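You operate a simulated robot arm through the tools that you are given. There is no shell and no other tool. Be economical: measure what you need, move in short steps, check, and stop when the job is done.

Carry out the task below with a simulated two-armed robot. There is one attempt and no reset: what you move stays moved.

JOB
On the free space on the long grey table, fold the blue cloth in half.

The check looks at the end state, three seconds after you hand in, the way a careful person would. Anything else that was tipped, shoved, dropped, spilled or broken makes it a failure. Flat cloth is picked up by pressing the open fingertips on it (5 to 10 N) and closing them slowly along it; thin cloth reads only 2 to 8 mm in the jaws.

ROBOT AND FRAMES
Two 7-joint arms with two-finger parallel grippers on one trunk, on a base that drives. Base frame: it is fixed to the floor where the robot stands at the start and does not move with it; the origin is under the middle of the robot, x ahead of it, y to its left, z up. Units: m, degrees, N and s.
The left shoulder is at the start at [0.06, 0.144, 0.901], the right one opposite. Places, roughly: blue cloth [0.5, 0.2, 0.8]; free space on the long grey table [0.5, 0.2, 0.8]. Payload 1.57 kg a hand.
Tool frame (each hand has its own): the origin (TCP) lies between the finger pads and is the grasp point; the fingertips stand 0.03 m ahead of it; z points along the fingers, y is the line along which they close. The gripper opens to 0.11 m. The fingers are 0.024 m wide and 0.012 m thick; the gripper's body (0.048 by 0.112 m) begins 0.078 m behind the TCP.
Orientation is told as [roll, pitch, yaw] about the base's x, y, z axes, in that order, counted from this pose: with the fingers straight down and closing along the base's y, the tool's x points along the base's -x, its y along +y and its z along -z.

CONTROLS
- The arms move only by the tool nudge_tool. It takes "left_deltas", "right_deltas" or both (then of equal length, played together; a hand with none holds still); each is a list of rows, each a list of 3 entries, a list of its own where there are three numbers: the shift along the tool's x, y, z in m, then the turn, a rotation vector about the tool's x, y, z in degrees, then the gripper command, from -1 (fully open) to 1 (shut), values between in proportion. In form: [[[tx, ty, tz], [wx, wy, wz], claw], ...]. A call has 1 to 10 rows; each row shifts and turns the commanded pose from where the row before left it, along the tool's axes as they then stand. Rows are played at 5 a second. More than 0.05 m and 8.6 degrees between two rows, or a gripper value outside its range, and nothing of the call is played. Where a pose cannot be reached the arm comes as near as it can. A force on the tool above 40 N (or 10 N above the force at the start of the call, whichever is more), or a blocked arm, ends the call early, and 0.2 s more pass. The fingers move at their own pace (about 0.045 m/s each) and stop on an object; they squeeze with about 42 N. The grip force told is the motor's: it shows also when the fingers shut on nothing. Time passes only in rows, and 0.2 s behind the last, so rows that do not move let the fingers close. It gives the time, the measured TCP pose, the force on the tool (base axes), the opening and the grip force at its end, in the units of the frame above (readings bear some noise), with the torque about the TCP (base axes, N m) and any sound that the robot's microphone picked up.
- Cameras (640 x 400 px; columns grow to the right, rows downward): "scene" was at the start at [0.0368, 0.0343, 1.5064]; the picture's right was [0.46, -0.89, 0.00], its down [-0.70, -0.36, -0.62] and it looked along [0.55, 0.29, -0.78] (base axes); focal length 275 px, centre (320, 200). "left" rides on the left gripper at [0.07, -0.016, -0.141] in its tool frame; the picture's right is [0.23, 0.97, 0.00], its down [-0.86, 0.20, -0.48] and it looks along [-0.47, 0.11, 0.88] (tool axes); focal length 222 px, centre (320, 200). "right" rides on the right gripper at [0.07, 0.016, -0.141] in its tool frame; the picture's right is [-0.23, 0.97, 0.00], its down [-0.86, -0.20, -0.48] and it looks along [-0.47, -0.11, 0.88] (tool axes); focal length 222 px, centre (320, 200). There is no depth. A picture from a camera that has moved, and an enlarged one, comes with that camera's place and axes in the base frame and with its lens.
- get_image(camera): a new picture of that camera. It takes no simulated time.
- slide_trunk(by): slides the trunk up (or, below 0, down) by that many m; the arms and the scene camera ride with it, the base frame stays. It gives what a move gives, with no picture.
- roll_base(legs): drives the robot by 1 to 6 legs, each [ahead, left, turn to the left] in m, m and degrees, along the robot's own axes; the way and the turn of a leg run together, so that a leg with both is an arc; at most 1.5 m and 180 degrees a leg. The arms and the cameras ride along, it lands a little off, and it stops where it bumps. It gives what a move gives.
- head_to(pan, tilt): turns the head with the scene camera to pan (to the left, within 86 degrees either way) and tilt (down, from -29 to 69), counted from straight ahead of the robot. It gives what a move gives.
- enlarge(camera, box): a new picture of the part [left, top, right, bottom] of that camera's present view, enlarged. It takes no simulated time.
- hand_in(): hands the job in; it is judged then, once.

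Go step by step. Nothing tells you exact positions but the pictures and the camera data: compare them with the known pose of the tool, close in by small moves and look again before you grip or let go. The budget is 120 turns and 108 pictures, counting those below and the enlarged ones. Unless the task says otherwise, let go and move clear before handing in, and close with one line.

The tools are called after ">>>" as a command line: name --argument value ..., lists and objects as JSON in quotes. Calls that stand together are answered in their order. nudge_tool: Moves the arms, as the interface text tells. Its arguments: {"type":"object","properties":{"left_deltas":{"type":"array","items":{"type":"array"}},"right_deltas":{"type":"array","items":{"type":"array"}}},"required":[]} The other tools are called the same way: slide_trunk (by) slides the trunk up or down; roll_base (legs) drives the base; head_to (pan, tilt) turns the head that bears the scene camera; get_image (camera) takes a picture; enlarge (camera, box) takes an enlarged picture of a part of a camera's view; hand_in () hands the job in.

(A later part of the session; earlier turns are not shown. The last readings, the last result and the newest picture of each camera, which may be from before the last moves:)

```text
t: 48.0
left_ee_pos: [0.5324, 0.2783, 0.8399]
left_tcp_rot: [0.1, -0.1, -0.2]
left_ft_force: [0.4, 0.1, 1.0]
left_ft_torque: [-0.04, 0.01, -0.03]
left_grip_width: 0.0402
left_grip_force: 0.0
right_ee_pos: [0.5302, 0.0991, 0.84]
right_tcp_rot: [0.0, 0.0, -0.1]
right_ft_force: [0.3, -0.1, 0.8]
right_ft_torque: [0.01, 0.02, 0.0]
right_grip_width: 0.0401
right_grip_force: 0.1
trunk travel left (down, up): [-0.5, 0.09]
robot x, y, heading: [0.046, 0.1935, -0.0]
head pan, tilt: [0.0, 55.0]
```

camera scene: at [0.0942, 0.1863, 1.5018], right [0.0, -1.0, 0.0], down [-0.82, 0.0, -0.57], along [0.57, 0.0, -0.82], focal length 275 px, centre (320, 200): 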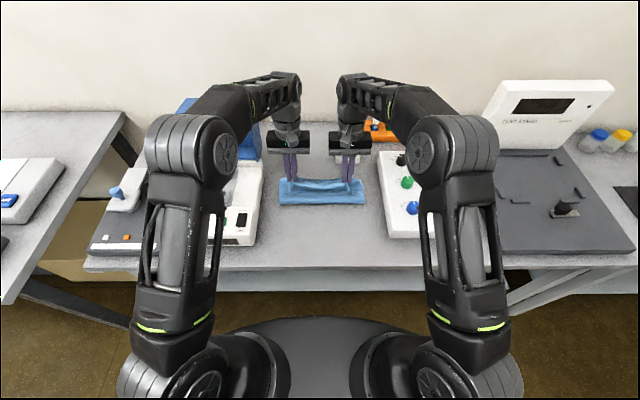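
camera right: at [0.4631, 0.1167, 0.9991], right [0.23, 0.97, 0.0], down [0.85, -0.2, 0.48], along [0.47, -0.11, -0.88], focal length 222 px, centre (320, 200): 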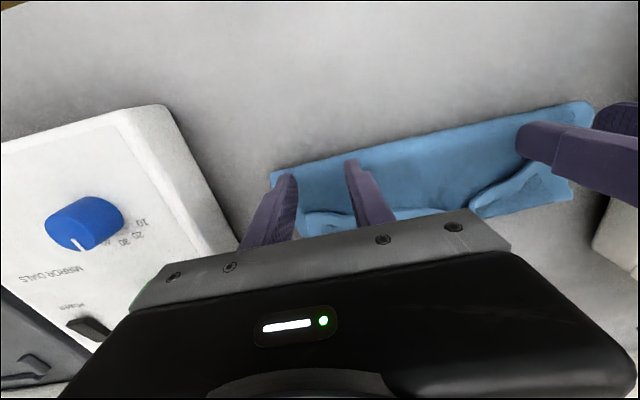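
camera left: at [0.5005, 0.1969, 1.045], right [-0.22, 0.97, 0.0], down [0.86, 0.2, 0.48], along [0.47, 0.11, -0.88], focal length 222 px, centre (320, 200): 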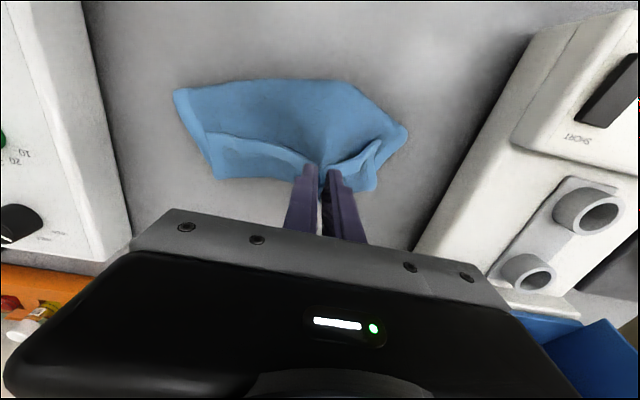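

>>> nudge_tool --left_deltas '[[[0, 0, 0.002], [0, 0, 0], 0.27], [[0, 0, 0.0015], [0, 0, 0], 0.27], [[0, 0, 0], [0, 0, 0], 0.27]]' --right_deltas '[[[0, 0, 0.002], [0, 0, 0], 0.27], [[0, 0, 0.0015], [0, 0, 0], 0.27], [[0, 0, 0], [0, 0, 0], 0.27]]'

```text
t: 48.8
left_ee_pos: [0.532, 0.2805, 0.8372]
left_tcp_rot: [-0.1, -0.1, -0.2]
left_ft_force: [0.6, 0.0, 7.0]
left_ft_torque: [-0.01, 0.0, -0.01]
left_grip_width: 0.0395
left_grip_force: 0.0
right_ee_pos: [0.5298, 0.0974, 0.838]
right_tcp_rot: [0.0, -0.1, -0.2]
right_ft_force: [0.1, 0.0, 3.4]
right_ft_torque: [0.08, 0.02, -0.03]
right_grip_width: 0.0404
right_grip_force: 0.1
trunk travel left (down, up): [-0.5, 0.09]
robot x, y, heading: [0.0512, 0.1892, -0.5]
head pan, tilt: [0.0, 55.0]
```

The contact force is suitable on both sides. I'll close slowly while easing the hands inward to limit tension.

>>> nudge_tool --left_deltas '[[[0, 0, 0], [0, 0, 0], 0.35], [[0, 0, 0], [0, 0, 0], 0.43], [[0, -0.001, 0], [0, 0, 0], 0.51], [[0, -0.001, 0], [0, 0, 0], 0.59], [[0, -0.001, 0], [0, 0, 0], 0.67], [[0, -0.001, 0], [0, 0, 0], 0.75], [[0, -0.001, 0], [0, 0, 0], 0.83], [[0, -0.001, 0], [0, 0, 0], 0.91], [[0, 0, 0], [0, 0, 0], 1], [[0, 0, 0], [0, 0, 0], 1]]' --right_deltas '[[[0, 0, 0.0008], [0, 0, 0], 0.35], [[0, 0, 0], [0, 0, 0], 0.43], [[0, 0.001, 0], [0, 0, 0], 0.51], [[0, 0.001, 0], [0, 0, 0], 0.59], [[0, 0.001, 0], [0, 0, 0], 0.67], [[0, 0.001, 0], [0, 0, 0], 0.75], [[0, 0.001, 0], [0, 0, 0], 0.83], [[0, 0.001, 0], [0, 0, 0], 0.91], [[0, 0, 0], [0, 0, 0], 1], [[0, 0, 0], [0, 0, 0], 1]]'

>>> nudge_tool --left_deltas '[[[0, 0, -0.03], [0, 0, 0], 1], [[-0.01, 0, -0.04], [0, 0, 0], 1], [[-0.01, 0, -0.04], [0, 0, 0], 1], [[-0.01, 0, -0.04], [0, 0, 0], 1], [[0, 0, -0.02], [0, 0, 0], 1], [[0, 0, 0], [0, 0, 0], 1], [[0, 0, 0], [0, 0, 0], 1]]' --right_deltas '[[[0, 0, -0.03], [0, 0, 0], 1], [[-0.01, 0, -0.04], [0, 0, 0], 1], [[-0.01, 0, -0.04], [0, 0, 0], 1], [[-0.01, 0, -0.04], [0, 0, 0], 1], [[0, 0, -0.02], [0, 0, 0], 1], [[0, 0, 0], [0, 0, 0], 1], [[0, 0, 0], [0, 0, 0], 1]]'

>>> enlarge --camera "scene" --box '[230, 100, 410, 212]'

>>> get_image --camera "right"

```text
t: 51.0
left_ee_pos: [0.5303, 0.2734, 0.8375]
left_tcp_rot: [0.0, -0.1, -0.1]
left_ft_force: [-0.6, 0.4, 7.1]
left_ft_torque: [-0.03, 0.01, 0.04]
left_grip_width: 0.0071
left_grip_force: 26.1
right_ee_pos: [0.5306, 0.1071, 0.8376]
right_tcp_rot: [0.0, -0.1, -0.3]
right_ft_force: [-0.9, 0.7, 4.7]
right_ft_torque: [0.02, -0.05, 0.02]
right_grip_width: 0.0055
right_grip_force: 26.2
trunk travel left (down, up): [-0.5, 0.09]
robot x, y, heading: [0.0528, 0.1878, -0.0]
head pan, tilt: [0.0, 55.0]
```

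```text
t: 52.6
left_ee_pos: [0.5612, 0.2744, 1.0066]
left_tcp_rot: [0.1, -0.2, -0.2]
left_ft_force: [0.3, -1.9, -0.7]
left_ft_torque: [-0.06, 0.05, -0.03]
left_grip_width: 0.0066
left_grip_force: 26.6
right_ee_pos: [0.5627, 0.1047, 1.0059]
right_tcp_rot: [0.1, 0.1, -0.2]
right_ft_force: [0.3, 2.0, 0.3]
right_ft_torque: [0.05, 0.0, 0.0]
right_grip_width: 0.0056
right_grip_force: 25.9
trunk travel left (down, up): [-0.5, 0.09]
robot x, y, heading: [0.0504, 0.1851, -0.2]
head pan, tilt: [0.0, 55.0]
```

```text
3.56 times, centred on (320, 156) of scene
camera zoom: at [0.0921, 0.1863, 1.5019], right [0.0, -1.0, 0.0], down [-0.82, 0.0, -0.57], along [0.57, 0.0, -0.82], focal length 978 px, centre (320, 356)
```

zoom: 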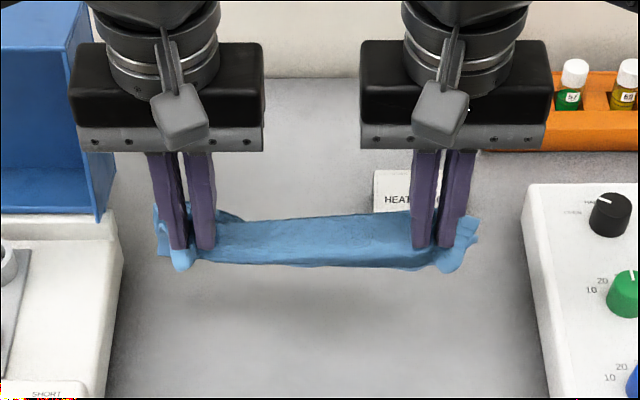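

```text
48 pictures are left
camera right: at [0.4945, 0.1221, 1.1472], right [0.23, 0.97, 0.0], down [0.85, -0.2, 0.48], along [0.47, -0.11, -0.88], focal length 222 px, centre (320, 200)
```

right: 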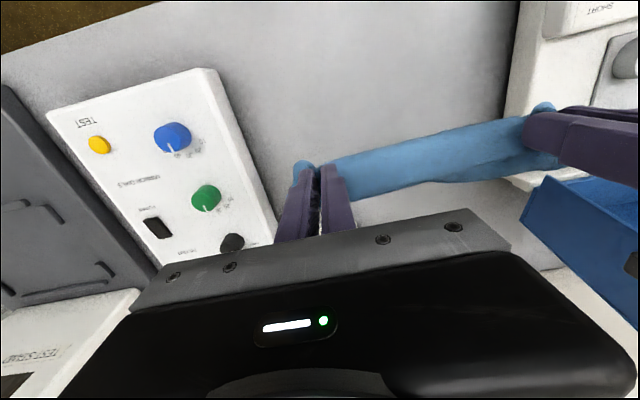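

The cloth now hangs from its fold line with both layers dangling. I'll lower it so the hems touch first, drawing the hands back toward me as they go down so the layers trail out flat.

>>> nudge_tool --left_deltas '[[[0, 0, 0.02], [0, 0, 0], 1], [[0, 0, 0.02], [0, 0, 0], 1], [[0.012, 0, 0.015], [0, 0, 0], 1], [[0.018, 0, 0.018], [0, 0, 0], 1], [[0.018, 0, 0.022], [0, 0, 0], 1], [[0.016, 0, 0.022], [0, 0, 0], 1], [[0.012, 0, 0.022], [0, 0, 0], 1], [[0.008, 0, 0.02], [0, 0, 0], 1], [[0.004, 0, 0.006], [0, 0, 0], 1], [[0, 0, 0], [0, 0, 0], 1]]' --right_deltas '[[[0, 0, 0.02], [0, 0, 0], 1], [[0, 0, 0.02], [0, 0, 0], 1], [[0.012, 0, 0.015], [0, 0, 0], 1], [[0.018, 0, 0.018], [0, 0, 0], 1], [[0.018, 0, 0.022], [0, 0, 0], 1], [[0.016, 0, 0.022], [0, 0, 0], 1], [[0.012, 0, 0.022], [0, 0, 0], 1], [[0.008, 0, 0.02], [0, 0, 0], 1], [[0.004, 0, 0.006], [0, 0, 0], 1], [[0, 0, 0], [0, 0, 0], 1]]'

>>> enlarge --camera "scene" --box '[230, 140, 410, 252]'

>>> get_image --camera "right"

```text
t: 54.8
left_ee_pos: [0.4726, 0.2748, 0.842]
left_tcp_rot: [0.0, -0.2, -0.3]
left_ft_force: [0.6, -0.6, 0.6]
left_ft_torque: [-0.02, -0.01, 0.01]
left_grip_width: 0.0064
left_grip_force: 26.4
right_ee_pos: [0.4748, 0.1063, 0.8415]
right_tcp_rot: [-0.1, 0.0, -0.3]
right_ft_force: [0.2, 0.8, 0.1]
right_ft_torque: [0.02, 0.01, 0.04]
right_grip_width: 0.0054
right_grip_force: 26.2
trunk travel left (down, up): [-0.5, 0.09]
robot x, y, heading: [0.0531, 0.1841, -0.1]
head pan, tilt: [0.0, 55.0]
```

```text
3.56 times, centred on (320, 196) of scene
camera zoom: at [0.0922, 0.1863, 1.5019], right [0.0, -1.0, 0.0], down [-0.82, 0.0, -0.57], along [0.57, 0.0, -0.82], focal length 978 px, centre (320, 214)
```

zoom: 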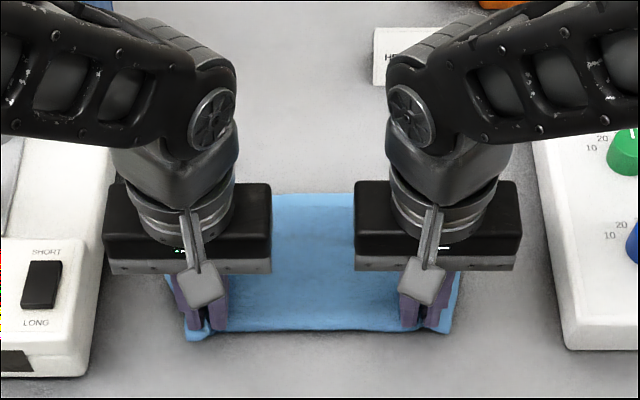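

```text
46 pictures are left
camera right: at [0.406, 0.1233, 0.9826], right [0.23, 0.97, 0.0], down [0.85, -0.2, 0.48], along [0.47, -0.11, -0.88], focal length 222 px, centre (320, 200)
```

right: 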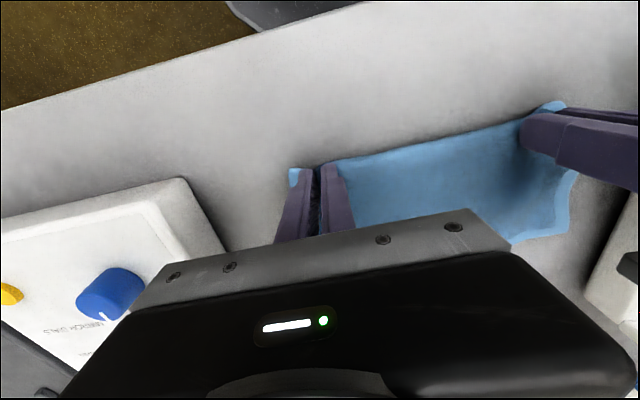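

The flap is gone and the top layer lies flat. I'll release, lift off, and look at how the far hems line up.

>>> nudge_tool --left_deltas '[[[0, 0, 0], [0, 0, 0], 0.7], [[0, 0, 0], [0, 0, 0], 0.4], [[0, 0, 0], [0, 0, 0], 0.2], [[0, 0, -0.02], [0, 0, 0], 0.2], [[0, 0, -0.04], [0, 0, 0], 0.2], [[0, 0, -0.04], [0, 0, 0], 0.2], [[0.02, 0.03, -0.03], [0, 0, 0], 0.2], [[0.02, 0.03, 0], [0, 0, 0], 0.2], [[0.02, 0.02, 0], [0, 0, 0], 0.2], [[0, 0, 0], [0, 0, 0], 0.2]]' --right_deltas '[[[0, 0, 0], [0, 0, 0], 0.7], [[0, 0, 0], [0, 0, 0], 0.4], [[0, 0, 0], [0, 0, 0], 0.2], [[0, 0, -0.02], [0, 0, 0], 0.2], [[0, 0, -0.04], [0, 0, 0], 0.2], [[0, 0, -0.04], [0, 0, 0], 0.2], [[0.02, -0.03, -0.03], [0, 0, 0], 0.2], [[0.02, -0.03, 0], [0, 0, 0], 0.2], [[0.02, -0.02, 0], [0, 0, 0], 0.2], [[0, 0, 0], [0, 0, 0], 0.2]]'

>>> enlarge --camera "scene" --box '[230, 140, 410, 252]'

>>> get_image --camera "right"

```text
t: 57.0
left_ee_pos: [0.4117, 0.3554, 0.9683]
left_tcp_rot: [0.0, 0.0, -0.2]
left_ft_force: [0.3, -0.7, -0.4]
left_ft_torque: [0.03, 0.01, 0.02]
left_grip_width: 0.0439
left_grip_force: 0.1
right_ee_pos: [0.4141, 0.0258, 0.9712]
right_tcp_rot: [0.1, 0.0, -0.2]
right_ft_force: [-0.6, 0.5, -0.3]
right_ft_torque: [0.0, 0.03, 0.0]
right_grip_width: 0.0441
right_grip_force: 0.1
trunk travel left (down, up): [-0.5, 0.09]
robot x, y, heading: [0.0518, 0.1845, -0.2]
head pan, tilt: [0.0, 55.0]
```

```text
3.56 times, centred on (320, 196) of scene
camera zoom: at [0.0928, 0.1863, 1.5019], right [0.0, -1.0, 0.0], down [-0.82, 0.0, -0.57], along [0.57, 0.0, -0.82], focal length 978 px, centre (320, 214)
```

zoom: 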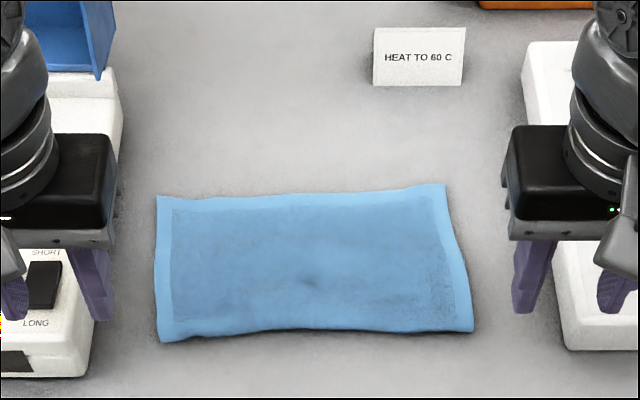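

```text
44 pictures are left
camera right: at [0.3457, 0.0428, 1.1128], right [0.23, 0.97, 0.0], down [0.85, -0.2, 0.48], along [0.47, -0.11, -0.88], focal length 222 px, centre (320, 200)
```

right: 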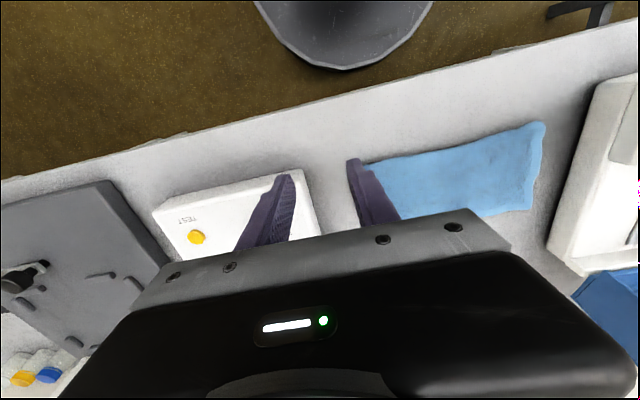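

The folded shape is neat now, but the top layer is about 0.139 m deep out of a 0.228 m length, so it overhangs the hidden lower layer at the far side by about 5 cm. I'll pinch that single-layer far hem, lift it to reveal the lower edge, and set it back so the edges match.

>>> nudge_tool --left_deltas '[[[-0.04, -0.02, 0], [0, 0, 0], 0.27], [[-0.04, -0.02, 0], [0, 0, 0], 0.27], [[-0.04, -0.02, 0], [0, 0, 0], 0.27], [[-0.04, -0.01, 0], [0, 0, 0], 0.27], [[-0.014, 0, 0.03], [0, 0, 0], 0.27], [[0, 0, 0.04], [0, 0, 0], 0.27], [[0, 0, 0.038], [0, 0, 0], 0.27], [[0, 0, 0], [0, 0, 0], 0.27]]' --right_deltas '[[[-0.04, 0.025, 0], [0, 0, 0], 0.27], [[-0.04, 0.025, 0], [0, 0, 0], 0.27], [[-0.04, 0.025, 0], [0, 0, 0], 0.27], [[-0.04, 0.019, 0], [0, 0, 0], 0.27], [[-0.022, 0, 0.03], [0, 0, 0], 0.27], [[0, 0, 0.04], [0, 0, 0], 0.27], [[0, 0, 0.041], [0, 0, 0], 0.27], [[0, 0, 0], [0, 0, 0], 0.27]]'

>>> get_image --camera "right"

>>> get_image --camera "left"

```text
t: 58.8
left_ee_pos: [0.587, 0.2836, 0.8626]
left_tcp_rot: [0.0, -0.1, -0.2]
left_ft_force: [0.3, -0.2, -0.5]
left_ft_torque: [0.0, 0.0, -0.01]
left_grip_width: 0.04
left_grip_force: 0.1
right_ee_pos: [0.595, 0.1191, 0.8619]
right_tcp_rot: [-0.1, 0.0, -0.3]
right_ft_force: [0.6, 0.1, -0.3]
right_ft_torque: [0.02, 0.03, 0.01]
right_grip_width: 0.0402
right_grip_force: 0.0
trunk travel left (down, up): [-0.5, 0.09]
robot x, y, heading: [0.0521, 0.1866, -0.2]
head pan, tilt: [0.0, 55.0]
```

```text
43 pictures are left
camera right: at [0.5264, 0.1362, 1.003], right [0.23, 0.97, 0.0], down [0.85, -0.2, 0.48], along [0.47, -0.11, -0.88], focal length 222 px, centre (320, 200)
```

right: 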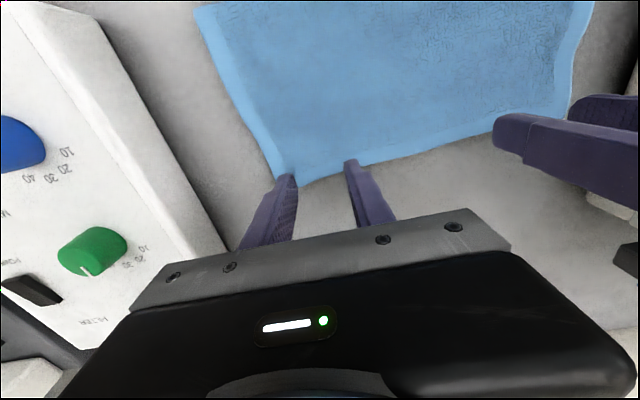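

```text
42 pictures are left
camera left: at [0.5162, 0.2692, 1.0043], right [-0.22, 0.97, 0.0], down [0.85, 0.2, 0.48], along [0.47, 0.11, -0.88], focal length 222 px, centre (320, 200)
```

left: 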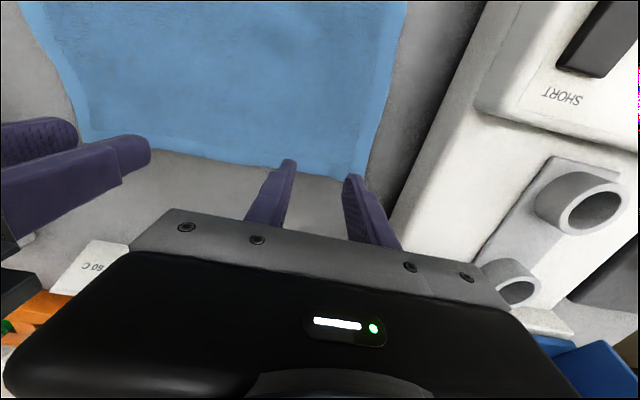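

The hem edge is at x≈0.592 on the left and 0.606 on the right, under the finger widths. I'll lower to contact.

>>> nudge_tool --left_deltas '[[[0.004, 0, 0.008], [0, 0, 0], 0.27], [[0, 0, 0.008], [0, 0, 0], 0.27], [[0, 0, 0.006], [0, 0, 0], 0.27], [[0, 0, 0.004], [0, 0, 0], 0.27], [[0, 0, 0.002], [0, 0, 0], 0.27], [[0, 0, 0], [0, 0, 0], 0.27]]' --right_deltas '[[[0, 0, 0.008], [0, 0, 0], 0.27], [[0, 0, 0.008], [0, 0, 0], 0.27], [[0, 0, 0.006], [0, 0, 0], 0.27], [[0, 0, 0.004], [0, 0, 0], 0.27], [[0, 0, 0.0015], [0, 0, 0], 0.27], [[0, 0, 0], [0, 0, 0], 0.27]]'

```text
t: 60.2
left_ee_pos: [0.5836, 0.2841, 0.8353]
left_tcp_rot: [0.1, -0.1, -0.2]
left_ft_force: [-0.4, -0.3, 1.0]
left_ft_torque: [-0.04, 0.0, 0.0]
left_grip_width: 0.0403
left_grip_force: 0.1
right_ee_pos: [0.5964, 0.119, 0.8343]
right_tcp_rot: [-0.1, -0.1, -0.2]
right_ft_force: [-1.2, -1.1, 2.9]
right_ft_torque: [-0.02, 0.03, -0.03]
right_grip_width: 0.0402
right_grip_force: 0.0
trunk travel left (down, up): [-0.5, 0.09]
robot x, y, heading: [0.0478, 0.1844, -0.2]
head pan, tilt: [0.0, 55.0]
```

First contact is at the single-layer height, as expected. I'll press slightly more and check.

>>> nudge_tool --left_deltas '[[[0, 0, 0.0015], [0, 0, 0], 0.27], [[0, 0, 0], [0, 0, 0], 0.27], [[0, 0, 0], [0, 0, 0], 0.27]]' --right_deltas '[[[0, 0, 0.0008], [0, 0, 0], 0.27], [[0, 0, 0], [0, 0, 0], 0.27], [[0, 0, 0], [0, 0, 0], 0.27]]'

```text
t: 61.0
left_ee_pos: [0.5835, 0.2851, 0.8349]
left_tcp_rot: [-0.1, -0.1, -0.1]
left_ft_force: [1.2, -0.9, 3.8]
left_ft_torque: [-0.02, 0.01, -0.02]
left_grip_width: 0.0402
left_grip_force: 0.1
right_ee_pos: [0.5965, 0.1181, 0.8341]
right_tcp_rot: [0.1, -0.1, -0.2]
right_ft_force: [-0.3, -0.9, 5.9]
right_ft_torque: [-0.08, -0.02, 0.02]
right_grip_width: 0.0402
right_grip_force: 0.0
trunk travel left (down, up): [-0.5, 0.09]
robot x, y, heading: [0.0521, 0.1862, -0.2]
head pan, tilt: [0.0, 55.0]
```

The press is about right, so I'll close slowly and then lift a few centimetres to see what is held.

>>> nudge_tool --left_deltas '[[[0, 0, 0.0006], [0, 0, 0], 0.35], [[0, 0, 0], [0, 0, 0], 0.43], [[0, -0.001, 0], [0, 0, 0], 0.51], [[0, -0.001, 0], [0, 0, 0], 0.59], [[0, -0.001, 0], [0, 0, 0], 0.67], [[0, -0.001, 0], [0, 0, 0], 0.75], [[0, -0.001, 0], [0, 0, 0], 0.83], [[0, -0.001, 0], [0, 0, 0], 0.91], [[0, 0, 0], [0, 0, 0], 1], [[0, 0, 0], [0, 0, 0], 1]]' --right_deltas '[[[0, 0, 0.0003], [0, 0, 0], 0.35], [[0, 0, 0], [0, 0, 0], 0.43], [[0, 0.001, 0], [0, 0, 0], 0.51], [[0, 0.001, 0], [0, 0, 0], 0.59], [[0, 0.001, 0], [0, 0, 0], 0.67], [[0, 0.001, 0], [0, 0, 0], 0.75], [[0, 0.001, 0], [0, 0, 0], 0.83], [[0, 0.001, 0], [0, 0, 0], 0.91], [[0, 0, 0], [0, 0, 0], 1], [[0, 0, 0], [0, 0, 0], 1]]'

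>>> nudge_tool --left_deltas '[[[0.002, 0, -0.02], [0, 0, 0], 1], [[0.006, 0, -0.02], [0, 0, 0], 1], [[0.012, 0, -0.02], [0, 0, 0], 1], [[0, 0, 0], [0, 0, 0], 1], [[0, 0, 0], [0, 0, 0], 1]]' --right_deltas '[[[0.002, 0, -0.02], [0, 0, 0], 1], [[0.006, 0, -0.02], [0, 0, 0], 1], [[0.012, 0, -0.02], [0, 0, 0], 1], [[0, 0, 0], [0, 0, 0], 1], [[0, 0, 0], [0, 0, 0], 1]]'

>>> enlarge --camera "scene" --box '[230, 130, 410, 242]'

>>> get_image --camera "right"

```text
t: 63.2
left_ee_pos: [0.5833, 0.2774, 0.8345]
left_tcp_rot: [0.1, -0.3, -0.2]
left_ft_force: [1.2, -2.6, 8.5]
left_ft_torque: [-0.11, 0.0, 0.06]
left_grip_width: 0.0031
left_grip_force: 24.2
right_ee_pos: [0.5957, 0.126, 0.8348]
right_tcp_rot: [0.0, -0.1, -0.2]
right_ft_force: [-1.6, 2.7, 8.4]
right_ft_torque: [0.08, 0.03, -0.01]
right_grip_width: 0.0046
right_grip_force: 25.0
trunk travel left (down, up): [-0.5, 0.09]
robot x, y, heading: [0.0512, 0.187, -0.2]
head pan, tilt: [0.0, 55.0]
```

```text
t: 64.4
left_ee_pos: [0.5625, 0.2789, 0.8943]
left_tcp_rot: [0.0, -0.2, -0.2]
left_ft_force: [0.4, -3.3, -0.5]
left_ft_torque: [-0.11, -0.05, 0.04]
left_grip_width: 0.0027
left_grip_force: 23.9
right_ee_pos: [0.5742, 0.1252, 0.8938]
right_tcp_rot: [-0.1, -0.1, -0.2]
right_ft_force: [-0.3, 4.3, 0.2]
right_ft_torque: [0.06, 0.03, -0.04]
right_grip_width: 0.0046
right_grip_force: 25.1
trunk travel left (down, up): [-0.5, 0.09]
robot x, y, heading: [0.0512, 0.1874, -0.2]
head pan, tilt: [0.0, 55.0]
```

```text
3.56 times, centred on (320, 186) of scene
camera zoom: at [0.092, 0.1863, 1.5019], right [0.0, -1.0, 0.0], down [-0.82, 0.0, -0.57], along [0.57, 0.0, -0.82], focal length 978 px, centre (320, 250)
```

zoom: 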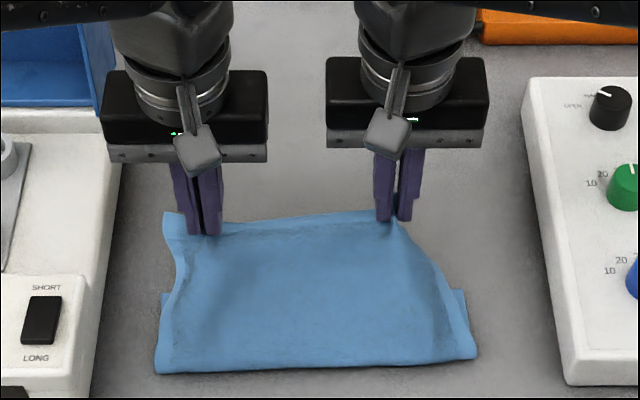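

```text
40 pictures are left
camera right: at [0.5068, 0.1423, 1.0347], right [0.23, 0.97, 0.0], down [0.85, -0.2, 0.48], along [0.47, -0.11, -0.88], focal length 222 px, centre (320, 200)
```

right: 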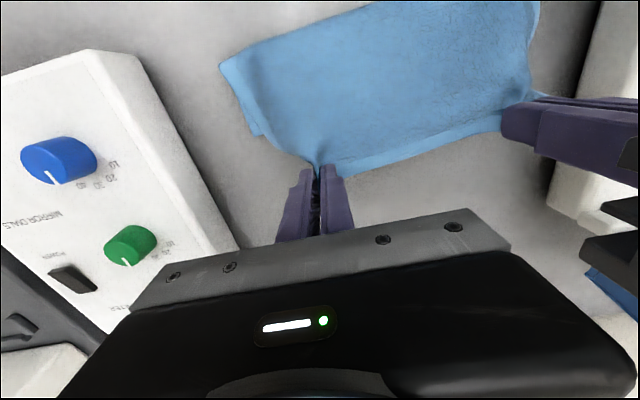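

Only the top layer lifted, and the lower layer's edge shows at x≈0.535. I'll peel the top back toward me past x≈0.42 so the fold line rolls to the middle, then lay the hem down over the lower edge.

>>> nudge_tool --left_deltas '[[[0.025, 0, -0.015], [0, 0, 0], 1], [[0.025, 0, -0.012], [0, 0, 0], 1], [[0.025, 0, -0.008], [0, 0, 0], 1], [[0.025, 0, 0], [0, 0, 0], 1], [[0.025, 0, 0], [0, 0, 0], 1], [[0.025, 0, 0.005], [0, 0, 0], 1], [[0.012, 0, 0.005], [0, 0, 0], 1], [[0, 0, 0], [0, 0, 0], 1], [[0, 0, 0], [0, 0, 0], 1]]' --right_deltas '[[[0.027, 0, -0.015], [0, 0, 0], 1], [[0.027, 0, -0.012], [0, 0, 0], 1], [[0.027, 0, -0.008], [0, 0, 0], 1], [[0.027, 0, 0], [0, 0, 0], 1], [[0.027, 0, 0], [0, 0, 0], 1], [[0.026, 0, 0.005], [0, 0, 0], 1], [[0.012, 0, 0.005], [0, 0, 0], 1], [[0, 0, 0], [0, 0, 0], 1], [[0, 0, 0], [0, 0, 0], 1]]'

>>> enlarge --camera "scene" --box '[210, 140, 430, 277]'

>>> get_image --camera "right"

```text
t: 66.4
left_ee_pos: [0.4019, 0.2789, 0.9184]
left_tcp_rot: [0.0, -0.2, -0.2]
left_ft_force: [-0.3, -4.4, -0.8]
left_ft_torque: [-0.07, 0.01, 0.04]
left_grip_width: 0.0032
left_grip_force: 23.9
right_ee_pos: [0.4023, 0.1259, 0.9186]
right_tcp_rot: [0.1, -0.1, -0.4]
right_ft_force: [-0.1, 2.9, 0.2]
right_ft_torque: [0.08, 0.02, -0.03]
right_grip_width: 0.0046
right_grip_force: 25.4
trunk travel left (down, up): [-0.5, 0.09]
robot x, y, heading: [0.0471, 0.1856, -0.1]
head pan, tilt: [0.0, 55.0]
```

```text
2.91 times, centred on (320, 208) of scene
camera zoom: at [0.0921, 0.1863, 1.5019], right [0.0, -1.0, 0.0], down [-0.82, 0.0, -0.57], along [0.57, 0.0, -0.82], focal length 800 px, centre (320, 175)
```

zoom: 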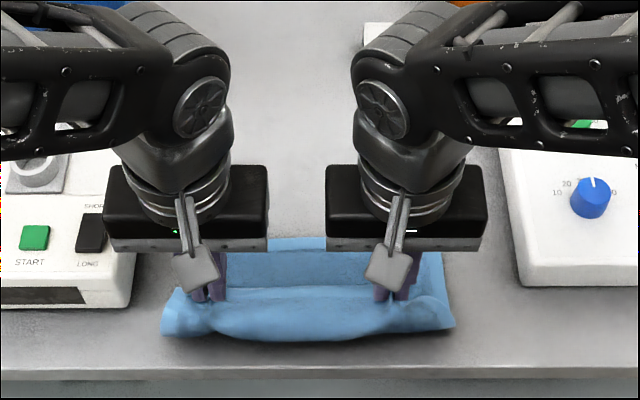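

```text
38 pictures are left
camera right: at [0.3338, 0.1434, 1.0585], right [0.23, 0.97, 0.0], down [0.85, -0.2, 0.48], along [0.47, -0.11, -0.88], focal length 222 px, centre (320, 200)
```

right: 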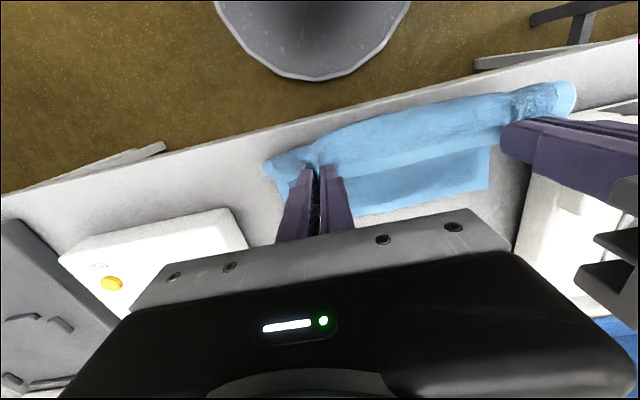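

The fold line has rolled back to around x≈0.39 and the lower edge is now at about x=0.505. I'll carry the hem forward and set it down so its edge lands on that line.

>>> nudge_tool --left_deltas '[[[-0.02, 0, -0.004], [0, 0, 0], 1], [[-0.022, 0, 0], [0, 0, 0], 1], [[-0.022, 0, 0.012], [0, 0, 0], 1], [[-0.018, 0, 0.02], [0, 0, 0], 1], [[-0.01, 0, 0.02], [0, 0, 0], 1], [[-0.002, 0, 0.016], [0, 0, 0], 1], [[0, 0, 0], [0, 0, 0], 1], [[0, 0, 0], [0, 0, 0], 1]]' --right_deltas '[[[-0.02, 0, -0.004], [0, 0, 0], 1], [[-0.022, 0, 0], [0, 0, 0], 1], [[-0.022, 0, 0.012], [0, 0, 0], 1], [[-0.018, 0, 0.02], [0, 0, 0], 1], [[-0.01, 0, 0.02], [0, 0, 0], 1], [[-0.002, 0, 0.016], [0, 0, 0], 1], [[0, 0, 0], [0, 0, 0], 1], [[0, 0, 0], [0, 0, 0], 1]]'

>>> enlarge --camera "scene" --box '[210, 140, 430, 277]'

>>> get_image --camera "right"

```text
t: 68.2
left_ee_pos: [0.4946, 0.2776, 0.8538]
left_tcp_rot: [0.0, 0.0, -0.2]
left_ft_force: [0.7, -3.9, 0.3]
left_ft_torque: [-0.1, -0.05, 0.08]
left_grip_width: 0.003
left_grip_force: 24.2
right_ee_pos: [0.4975, 0.1253, 0.8505]
right_tcp_rot: [0.0, 0.0, -0.3]
right_ft_force: [-0.4, 2.8, 0.0]
right_ft_torque: [0.08, 0.0, -0.05]
right_grip_width: 0.0044
right_grip_force: 25.4
trunk travel left (down, up): [-0.5, 0.09]
robot x, y, heading: [0.0497, 0.1904, -0.7]
head pan, tilt: [0.0, 55.0]
```

```text
2.91 times, centred on (320, 208) of scene
camera zoom: at [0.0922, 0.1863, 1.5019], right [0.0, -1.0, 0.0], down [-0.82, 0.0, -0.57], along [0.57, 0.0, -0.82], focal length 800 px, centre (320, 175)
```

zoom: 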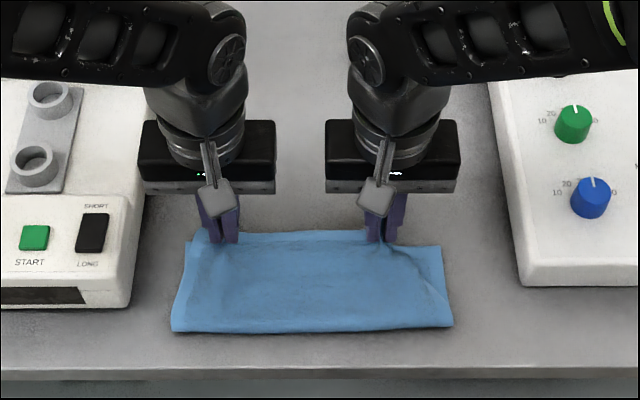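

```text
36 pictures are left
camera right: at [0.4288, 0.1425, 0.9926], right [0.23, 0.97, 0.0], down [0.85, -0.2, 0.48], along [0.47, -0.11, -0.88], focal length 222 px, centre (320, 200)
```

right: 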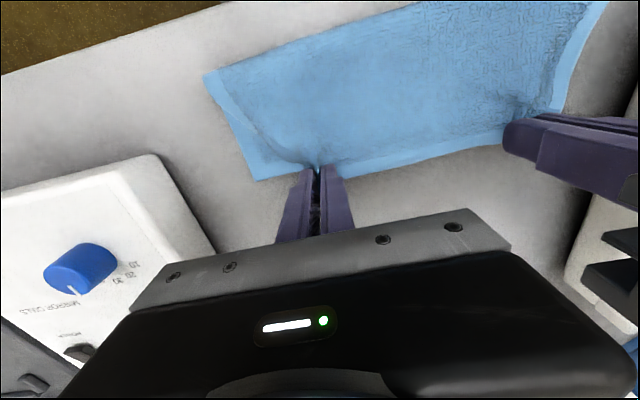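

The hem now sits on the lower edge at x≈0.508, with the fold at x≈0.403. I'll lower the last centimetre, release, and back off.

>>> nudge_tool --left_deltas '[[[0, 0, 0.008], [0, 0, 0], 1], [[0, 0, 0], [0, 0, 0], 0.7], [[0, 0, 0], [0, 0, 0], 0.4], [[0, 0, 0], [0, 0, 0], 0.2], [[0, 0, -0.02], [0, 0, 0], 0.2], [[0, 0, -0.04], [0, 0, 0], 0.2], [[0, 0, -0.04], [0, 0, 0], 0.2], [[0, 0.03, -0.02], [0, 0, 0], 0.2], [[0, 0.04, 0], [0, 0, 0], 0.2], [[0, 0, 0], [0, 0, 0], 0.2]]' --right_deltas '[[[0, 0, 0.006], [0, 0, 0], 1], [[0, 0, 0], [0, 0, 0], 0.7], [[0, 0, 0], [0, 0, 0], 0.4], [[0, 0, 0], [0, 0, 0], 0.2], [[0, 0, -0.02], [0, 0, 0], 0.2], [[0, 0, -0.04], [0, 0, 0], 0.2], [[0, 0, -0.04], [0, 0, 0], 0.2], [[0, -0.03, -0.02], [0, 0, 0], 0.2], [[0, -0.04, 0], [0, 0, 0], 0.2], [[0, 0, 0], [0, 0, 0], 0.2]]'

>>> enlarge --camera "scene" --box '[230, 160, 410, 272]'

>>> get_image --camera "right"

>>> get_image --camera "left"

```text
t: 70.4
left_ee_pos: [0.4958, 0.3481, 0.9661]
left_tcp_rot: [-0.1, 0.0, -0.2]
left_ft_force: [0.6, -0.2, -0.3]
left_ft_torque: [-0.04, -0.02, 0.0]
left_grip_width: 0.044
left_grip_force: 0.1
right_ee_pos: [0.496, 0.0552, 0.9683]
right_tcp_rot: [-0.1, 0.0, -0.4]
right_ft_force: [0.6, 0.4, -0.8]
right_ft_torque: [-0.06, -0.04, -0.01]
right_grip_width: 0.0442
right_grip_force: 0.1
trunk travel left (down, up): [-0.5, 0.09]
robot x, y, heading: [0.0508, 0.1879, -0.2]
head pan, tilt: [0.0, 55.0]
```

```text
3.56 times, centred on (320, 216) of scene
camera zoom: at [0.0922, 0.1863, 1.5019], right [0.0, -1.0, 0.0], down [-0.82, 0.0, -0.57], along [0.57, 0.0, -0.82], focal length 978 px, centre (320, 143)
```

zoom: 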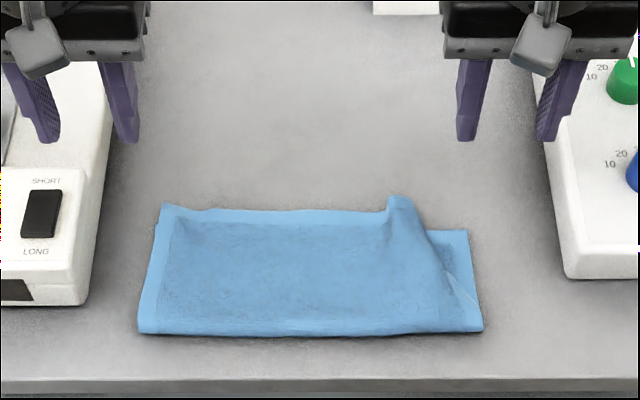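

```text
34 pictures are left
camera right: at [0.4277, 0.0721, 1.1094], right [0.23, 0.97, 0.0], down [0.85, -0.2, 0.48], along [0.47, -0.11, -0.88], focal length 222 px, centre (320, 200)
```

right: 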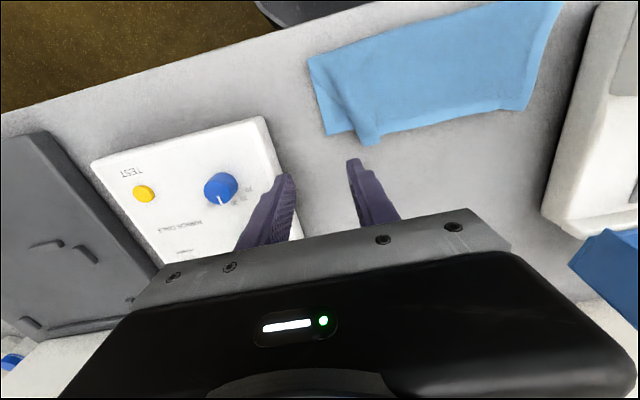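

```text
33 pictures are left
camera left: at [0.4249, 0.3323, 1.1093], right [-0.22, 0.97, 0.0], down [0.86, 0.2, 0.48], along [0.47, 0.11, -0.88], focal length 222 px, centre (320, 200)
```

left: 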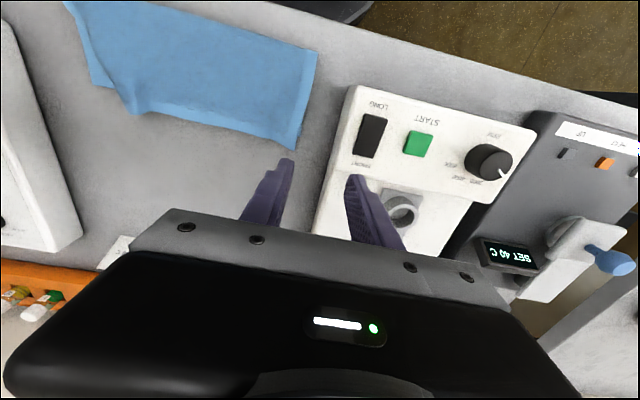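

The layers are nearly matched, but the top layer's right corner is tucked under and the hem overhangs the lower edge by about 2 cm. I'll regrip the overhanging hem with both hands to free that corner and set it back slightly.

>>> nudge_tool --left_deltas '[[[-0.012, -0.034, 0], [0, 0, 0], 0.27], [[0, -0.034, 0], [0, 0, 0], 0.27], [[0, 0, 0.04], [0, 0, 0], 0.27], [[0, 0, 0.04], [0, 0, 0], 0.27], [[0, 0, 0.026], [0, 0, 0], 0.27], [[0, 0, 0.012], [0, 0, 0], 0.27], [[0, 0, 0], [0, 0, 0], 0.27]]' --right_deltas '[[[-0.017, 0.034, 0], [0, 0, 0], 0.1], [[0, 0.033, 0], [0, 0, 0], 0.1], [[0, 0, 0.04], [0, 0, 0], 0.1], [[0, 0, 0.04], [0, 0, 0], 0.1], [[0, 0, 0.026], [0, 0, 0], 0.1], [[0, 0, 0.012], [0, 0, 0], 0.1], [[0, 0, 0], [0, 0, 0], 0.1]]'

>>> get_image --camera "right"

>>> enlarge --camera "scene" --box '[230, 160, 410, 272]'

```text
t: 72.0
left_ee_pos: [0.509, 0.2796, 0.8481]
left_tcp_rot: [0.0, -0.1, -0.2]
left_ft_force: [-0.4, 0.3, -0.3]
left_ft_torque: [0.01, 0.01, 0.01]
left_grip_width: 0.04
left_grip_force: 0.0
right_ee_pos: [0.5136, 0.1245, 0.8482]
right_tcp_rot: [0.0, -0.1, -0.3]
right_ft_force: [0.3, 0.1, -0.3]
right_ft_torque: [0.01, 0.0, -0.01]
right_grip_width: 0.0495
right_grip_force: 0.2
trunk travel left (down, up): [-0.5, 0.09]
robot x, y, heading: [0.0466, 0.1889, -0.2]
head pan, tilt: [0.0, 55.0]
```

```text
32 pictures are left
camera right: at [0.4456, 0.1413, 0.99], right [0.23, 0.97, 0.0], down [0.85, -0.2, 0.48], along [0.47, -0.11, -0.88], focal length 222 px, centre (320, 200)
```

right: 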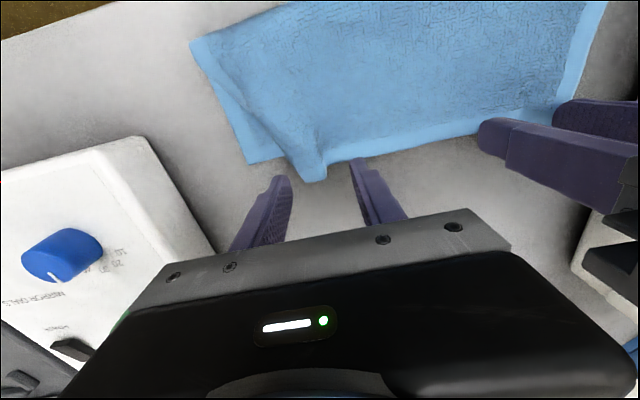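

```text
3.56 times, centred on (320, 216) of scene
camera zoom: at [0.0921, 0.1863, 1.5019], right [0.0, -1.0, 0.0], down [-0.82, 0.0, -0.57], along [0.57, 0.0, -0.82], focal length 978 px, centre (320, 143)
```

zoom: 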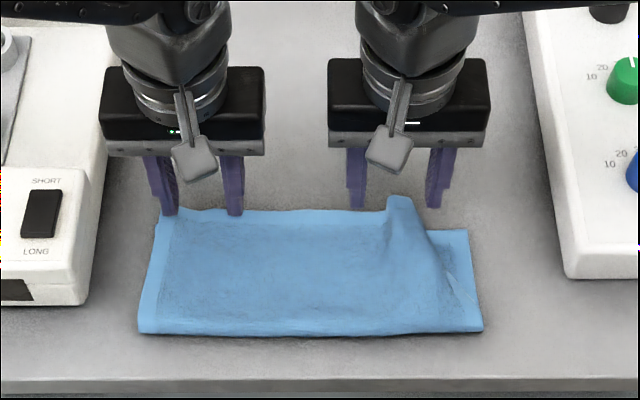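

The right fingers straddle the raised hem point and the left ones are on the hem. I'll adjust slightly and lower to contact.

>>> nudge_tool --left_deltas '[[[0.004, 0, 0.006], [0, 0, 0], 0.27], [[0, 0, 0.005], [0, 0, 0], 0.27], [[0, 0, 0.003], [0, 0, 0], 0.27], [[0, 0, 0.001], [0, 0, 0], 0.27], [[0, 0, 0], [0, 0, 0], 0.27]]' --right_deltas '[[[0.002, -0.008, 0.006], [0, 0, 0], 0.1], [[0, 0, 0.004], [0, 0, 0], 0.1], [[0, 0, 0.002], [0, 0, 0], 0.1], [[0, 0, 0], [0, 0, 0], 0.1], [[0, 0, 0], [0, 0, 0], 0.1]]'

```text
t: 73.2
left_ee_pos: [0.504, 0.2801, 0.8346]
left_tcp_rot: [0.1, -0.4, -0.2]
left_ft_force: [-3.5, 1.5, 22.4]
left_ft_torque: [0.01, 0.3, 0.03]
left_grip_width: 0.0399
left_grip_force: 0.2
right_ee_pos: [0.5122, 0.1148, 0.8373]
right_tcp_rot: [0.0, 0.0, -0.2]
right_ft_force: [0.0, 0.2, 0.1]
right_ft_torque: [0.03, 0.03, 0.04]
right_grip_width: 0.0496
right_grip_force: 0.0
trunk travel left (down, up): [-0.5, 0.09]
robot x, y, heading: [0.05, 0.1873, -0.4]
head pan, tilt: [0.0, 55.0]
```

The left hand is pressing too hard because part of the lower layer is under it. I'll ease it up and 6 mm outward, and lower the right hand slightly.

>>> nudge_tool --left_deltas '[[[0, 0, -0.004], [0, 0, 0], 0.27], [[-0.006, 0, 0], [0, 0, 0], 0.27], [[0, 0, 0.002], [0, 0, 0], 0.27], [[0, 0, 0], [0, 0, 0], 0.27]]' --right_deltas '[[[0, 0, 0.001], [0, 0, 0], 0.1], [[0, 0, 0.001], [0, 0, 0], 0.1], [[0, 0, 0], [0, 0, 0], 0.1], [[0, 0, 0], [0, 0, 0], 0.1]]'

```text
t: 74.2
left_ee_pos: [0.5087, 0.28, 0.8357]
left_tcp_rot: [0.1, -0.2, -0.2]
left_ft_force: [-1.4, 0.4, 9.1]
left_ft_torque: [0.01, 0.11, -0.02]
left_grip_width: 0.04
left_grip_force: 0.1
right_ee_pos: [0.512, 0.1141, 0.8356]
right_tcp_rot: [0.1, -0.1, -0.2]
right_ft_force: [0.0, 0.8, 2.6]
right_ft_torque: [0.04, 0.01, 0.01]
right_grip_width: 0.0497
right_grip_force: 0.2
trunk travel left (down, up): [-0.5, 0.09]
robot x, y, heading: [0.0479, 0.1858, -0.2]
head pan, tilt: [0.0, 55.0]
```

The contact forces are good now, so I'll close slowly and lift a little.

>>> nudge_tool --left_deltas '[[[0, 0, -0.0003], [0, 0, 0], 0.35], [[0, 0, 0], [0, 0, 0], 0.43], [[0, 0, 0], [0, 0, 0], 0.51], [[0, 0, 0], [0, 0, 0], 0.59], [[0, -0.001, 0], [0, 0, 0], 0.67], [[0, -0.001, 0], [0, 0, 0], 0.75], [[0, -0.001, 0], [0, 0, 0], 0.83], [[0, -0.001, 0], [0, 0, 0], 0.91], [[0, 0, 0], [0, 0, 0], 1], [[0, 0, 0], [0, 0, 0], 1]]' --right_deltas '[[[0, 0, 0], [0, 0, 0], 0.2], [[0, 0, 0], [0, 0, 0], 0.3], [[0, 0, 0], [0, 0, 0], 0.4], [[0, 0, 0], [0, 0, 0], 0.5], [[0, 0, 0], [0, 0, 0], 0.6], [[0, 0, 0], [0, 0, 0], 0.7], [[0, 0, 0], [0, 0, 0], 0.8], [[0, 0, 0], [0, 0, 0], 0.9], [[0, 0, 0], [0, 0, 0], 1], [[0, 0, 0], [0, 0, 0], 1]]'

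>>> nudge_tool --left_deltas '[[[0.002, 0, -0.02], [0, 0, 0], 1], [[0.006, 0, -0.02], [0, 0, 0], 1], [[0.008, 0, -0.01], [0, 0, 0], 1], [[0, 0, 0], [0, 0, 0], 1], [[0, 0, 0], [0, 0, 0], 1]]' --right_deltas '[[[0.002, 0, -0.02], [0, 0, 0], 1], [[0.006, 0, -0.02], [0, 0, 0], 1], [[0.008, 0, -0.01], [0, 0, 0], 1], [[0, 0, 0], [0, 0, 0], 1], [[0, 0, 0], [0, 0, 0], 1]]'

>>> enlarge --camera "scene" --box '[230, 160, 410, 272]'

>>> get_image --camera "right"

```text
t: 76.4
left_ee_pos: [0.5101, 0.2752, 0.8349]
left_tcp_rot: [0.0, -0.1, -0.3]
left_ft_force: [0.5, -4.5, 6.1]
left_ft_torque: [-0.18, 0.04, 0.03]
left_grip_width: 0.0074
left_grip_force: 27.1
right_ee_pos: [0.5123, 0.1147, 0.8362]
right_tcp_rot: [0.2, -0.1, -0.3]
right_ft_force: [0.6, 5.7, 2.3]
right_ft_torque: [0.15, -0.02, -0.08]
right_grip_width: 0.0045
right_grip_force: 25.5
trunk travel left (down, up): [-0.5, 0.09]
robot x, y, heading: [0.0511, 0.1845, -0.2]
head pan, tilt: [0.0, 55.0]
```

```text
t: 77.6
left_ee_pos: [0.4937, 0.2762, 0.8862]
left_tcp_rot: [0.0, -0.1, -0.2]
left_ft_force: [-0.5, -6.3, 0.0]
left_ft_torque: [-0.24, 0.03, 0.03]
left_grip_width: 0.0068
left_grip_force: 26.9
right_ee_pos: [0.4973, 0.1138, 0.8857]
right_tcp_rot: [0.1, 0.0, -0.2]
right_ft_force: [0.1, 7.6, 0.0]
right_ft_torque: [0.19, -0.04, -0.09]
right_grip_width: 0.0046
right_grip_force: 25.3
trunk travel left (down, up): [-0.5, 0.09]
robot x, y, heading: [0.0492, 0.1844, -0.2]
head pan, tilt: [0.0, 55.0]
```

```text
3.56 times, centred on (320, 216) of scene
camera zoom: at [0.0921, 0.1863, 1.5019], right [0.0, -1.0, 0.0], down [-0.82, 0.0, -0.57], along [0.57, 0.0, -0.82], focal length 978 px, centre (320, 143)
```

zoom: 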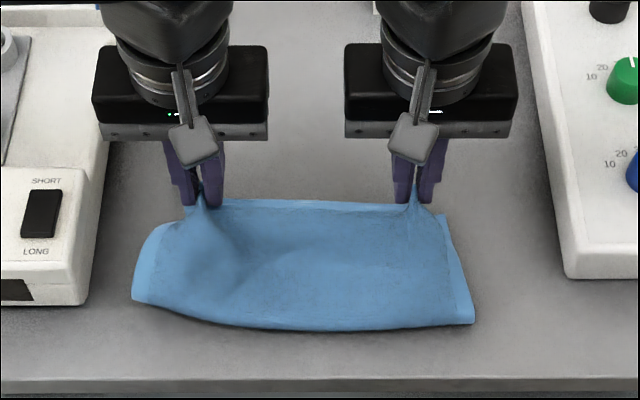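

```text
29 pictures are left
camera right: at [0.428, 0.1306, 1.0262], right [0.23, 0.97, 0.0], down [0.85, -0.2, 0.48], along [0.47, -0.11, -0.88], focal length 222 px, centre (320, 200)
```

right: 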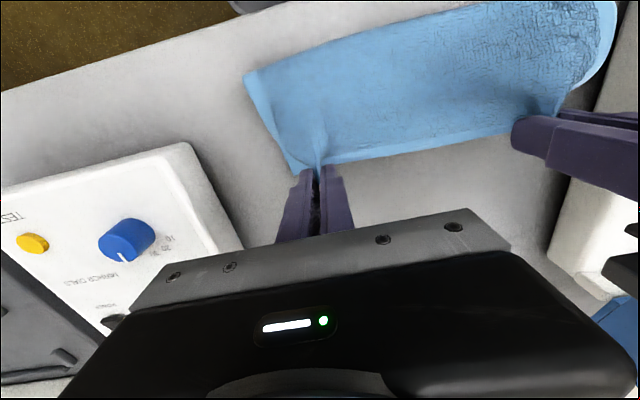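

The right corner has come free. The left jaw holds both layers and the right holds only the top hem. I'll relax the sideways tension and lay it back down, setting the right hem slightly back onto the lower edge.

>>> nudge_tool --left_deltas '[[[0, -0.003, 0], [0, 0, 0], 1], [[-0.004, 0, 0.015], [0, 0, 0], 1], [[-0.004, 0, 0.015], [0, 0, 0], 1], [[-0.003, 0, 0.013], [0, 0, 0], 1], [[0, 0, 0], [0, 0, 0], 1]]' --right_deltas '[[[0.002, 0.003, 0], [0, 0, 0], 1], [[0.002, 0, 0.015], [0, 0, 0], 1], [[0.002, 0, 0.015], [0, 0, 0], 1], [[0, 0, 0.012], [0, 0, 0], 1], [[0, 0, 0], [0, 0, 0], 1]]'

>>> enlarge --camera "scene" --box '[230, 160, 410, 272]'

>>> get_image --camera "right"

```text
t: 78.8
left_ee_pos: [0.505, 0.2738, 0.843]
left_tcp_rot: [0.0, -0.1, -0.2]
left_ft_force: [-0.7, -2.5, -0.2]
left_ft_torque: [-0.04, -0.01, -0.02]
left_grip_width: 0.0067
left_grip_force: 26.4
right_ee_pos: [0.4889, 0.1192, 0.8429]
right_tcp_rot: [0.0, 0.0, -0.3]
right_ft_force: [0.2, 2.6, 0.3]
right_ft_torque: [0.07, -0.02, -0.04]
right_grip_width: 0.004
right_grip_force: 24.7
trunk travel left (down, up): [-0.5, 0.09]
robot x, y, heading: [0.0491, 0.189, 0.0]
head pan, tilt: [0.0, 55.0]
```

```text
3.56 times, centred on (320, 216) of scene
camera zoom: at [0.092, 0.1863, 1.5019], right [0.0, -1.0, 0.0], down [-0.82, 0.0, -0.57], along [0.57, 0.0, -0.82], focal length 978 px, centre (320, 143)
```

zoom: 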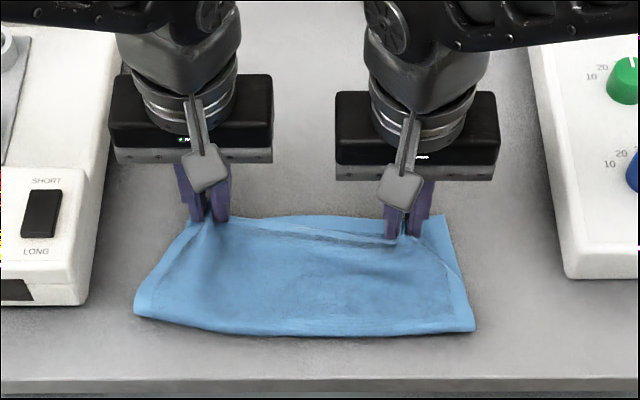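

```text
27 pictures are left
camera right: at [0.4213, 0.1362, 0.9837], right [0.23, 0.97, 0.0], down [0.85, -0.2, 0.48], along [0.47, -0.11, -0.88], focal length 222 px, centre (320, 200)
```

right: 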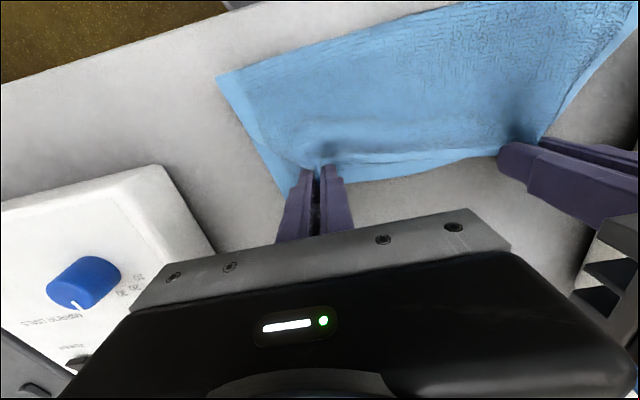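

The lower edge now shows about 1.5 cm beyond the hem on the right. I'll move the right hand forward about 1.4 cm to match before releasing.

>>> nudge_tool --right_deltas '[[[0, 0, -0.008], [0, 0, 0], 1], [[-0.008, 0, 0], [0, 0, 0], 1], [[-0.008, -0.001, 0], [0, 0, 0], 1], [[0, 0, 0.008], [0, 0, 0], 1], [[0, 0, 0], [0, 0, 0], 1]]'

>>> enlarge --camera "scene" --box '[230, 160, 410, 272]'

```text
t: 80.0
left_ee_pos: [0.5052, 0.2744, 0.8436]
left_tcp_rot: [0.0, -0.1, -0.2]
left_ft_force: [0.1, -2.2, -0.1]
left_ft_torque: [-0.11, 0.02, -0.02]
left_grip_width: 0.0067
left_grip_force: 26.3
right_ee_pos: [0.506, 0.1182, 0.8416]
right_tcp_rot: [0.0, -0.1, -0.1]
right_ft_force: [-1.5, 2.7, 0.2]
right_ft_torque: [0.09, 0.01, -0.04]
right_grip_width: 0.004
right_grip_force: 24.6
trunk travel left (down, up): [-0.5, 0.09]
robot x, y, heading: [0.0488, 0.1899, -0.3]
head pan, tilt: [0.0, 55.0]
```

```text
3.56 times, centred on (320, 216) of scene
camera zoom: at [0.0922, 0.1863, 1.5019], right [0.0, -1.0, 0.0], down [-0.82, 0.0, -0.57], along [0.57, 0.0, -0.82], focal length 978 px, centre (320, 143)
```

zoom: 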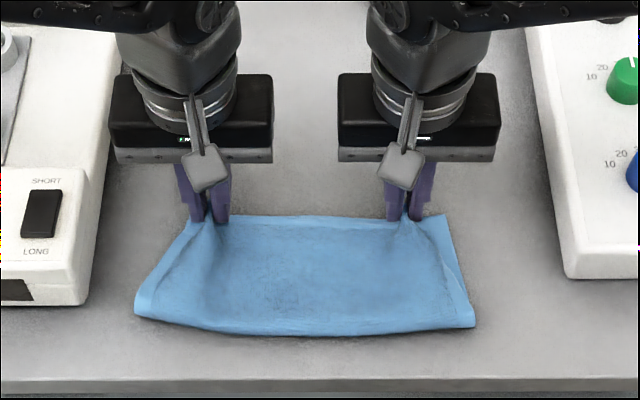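

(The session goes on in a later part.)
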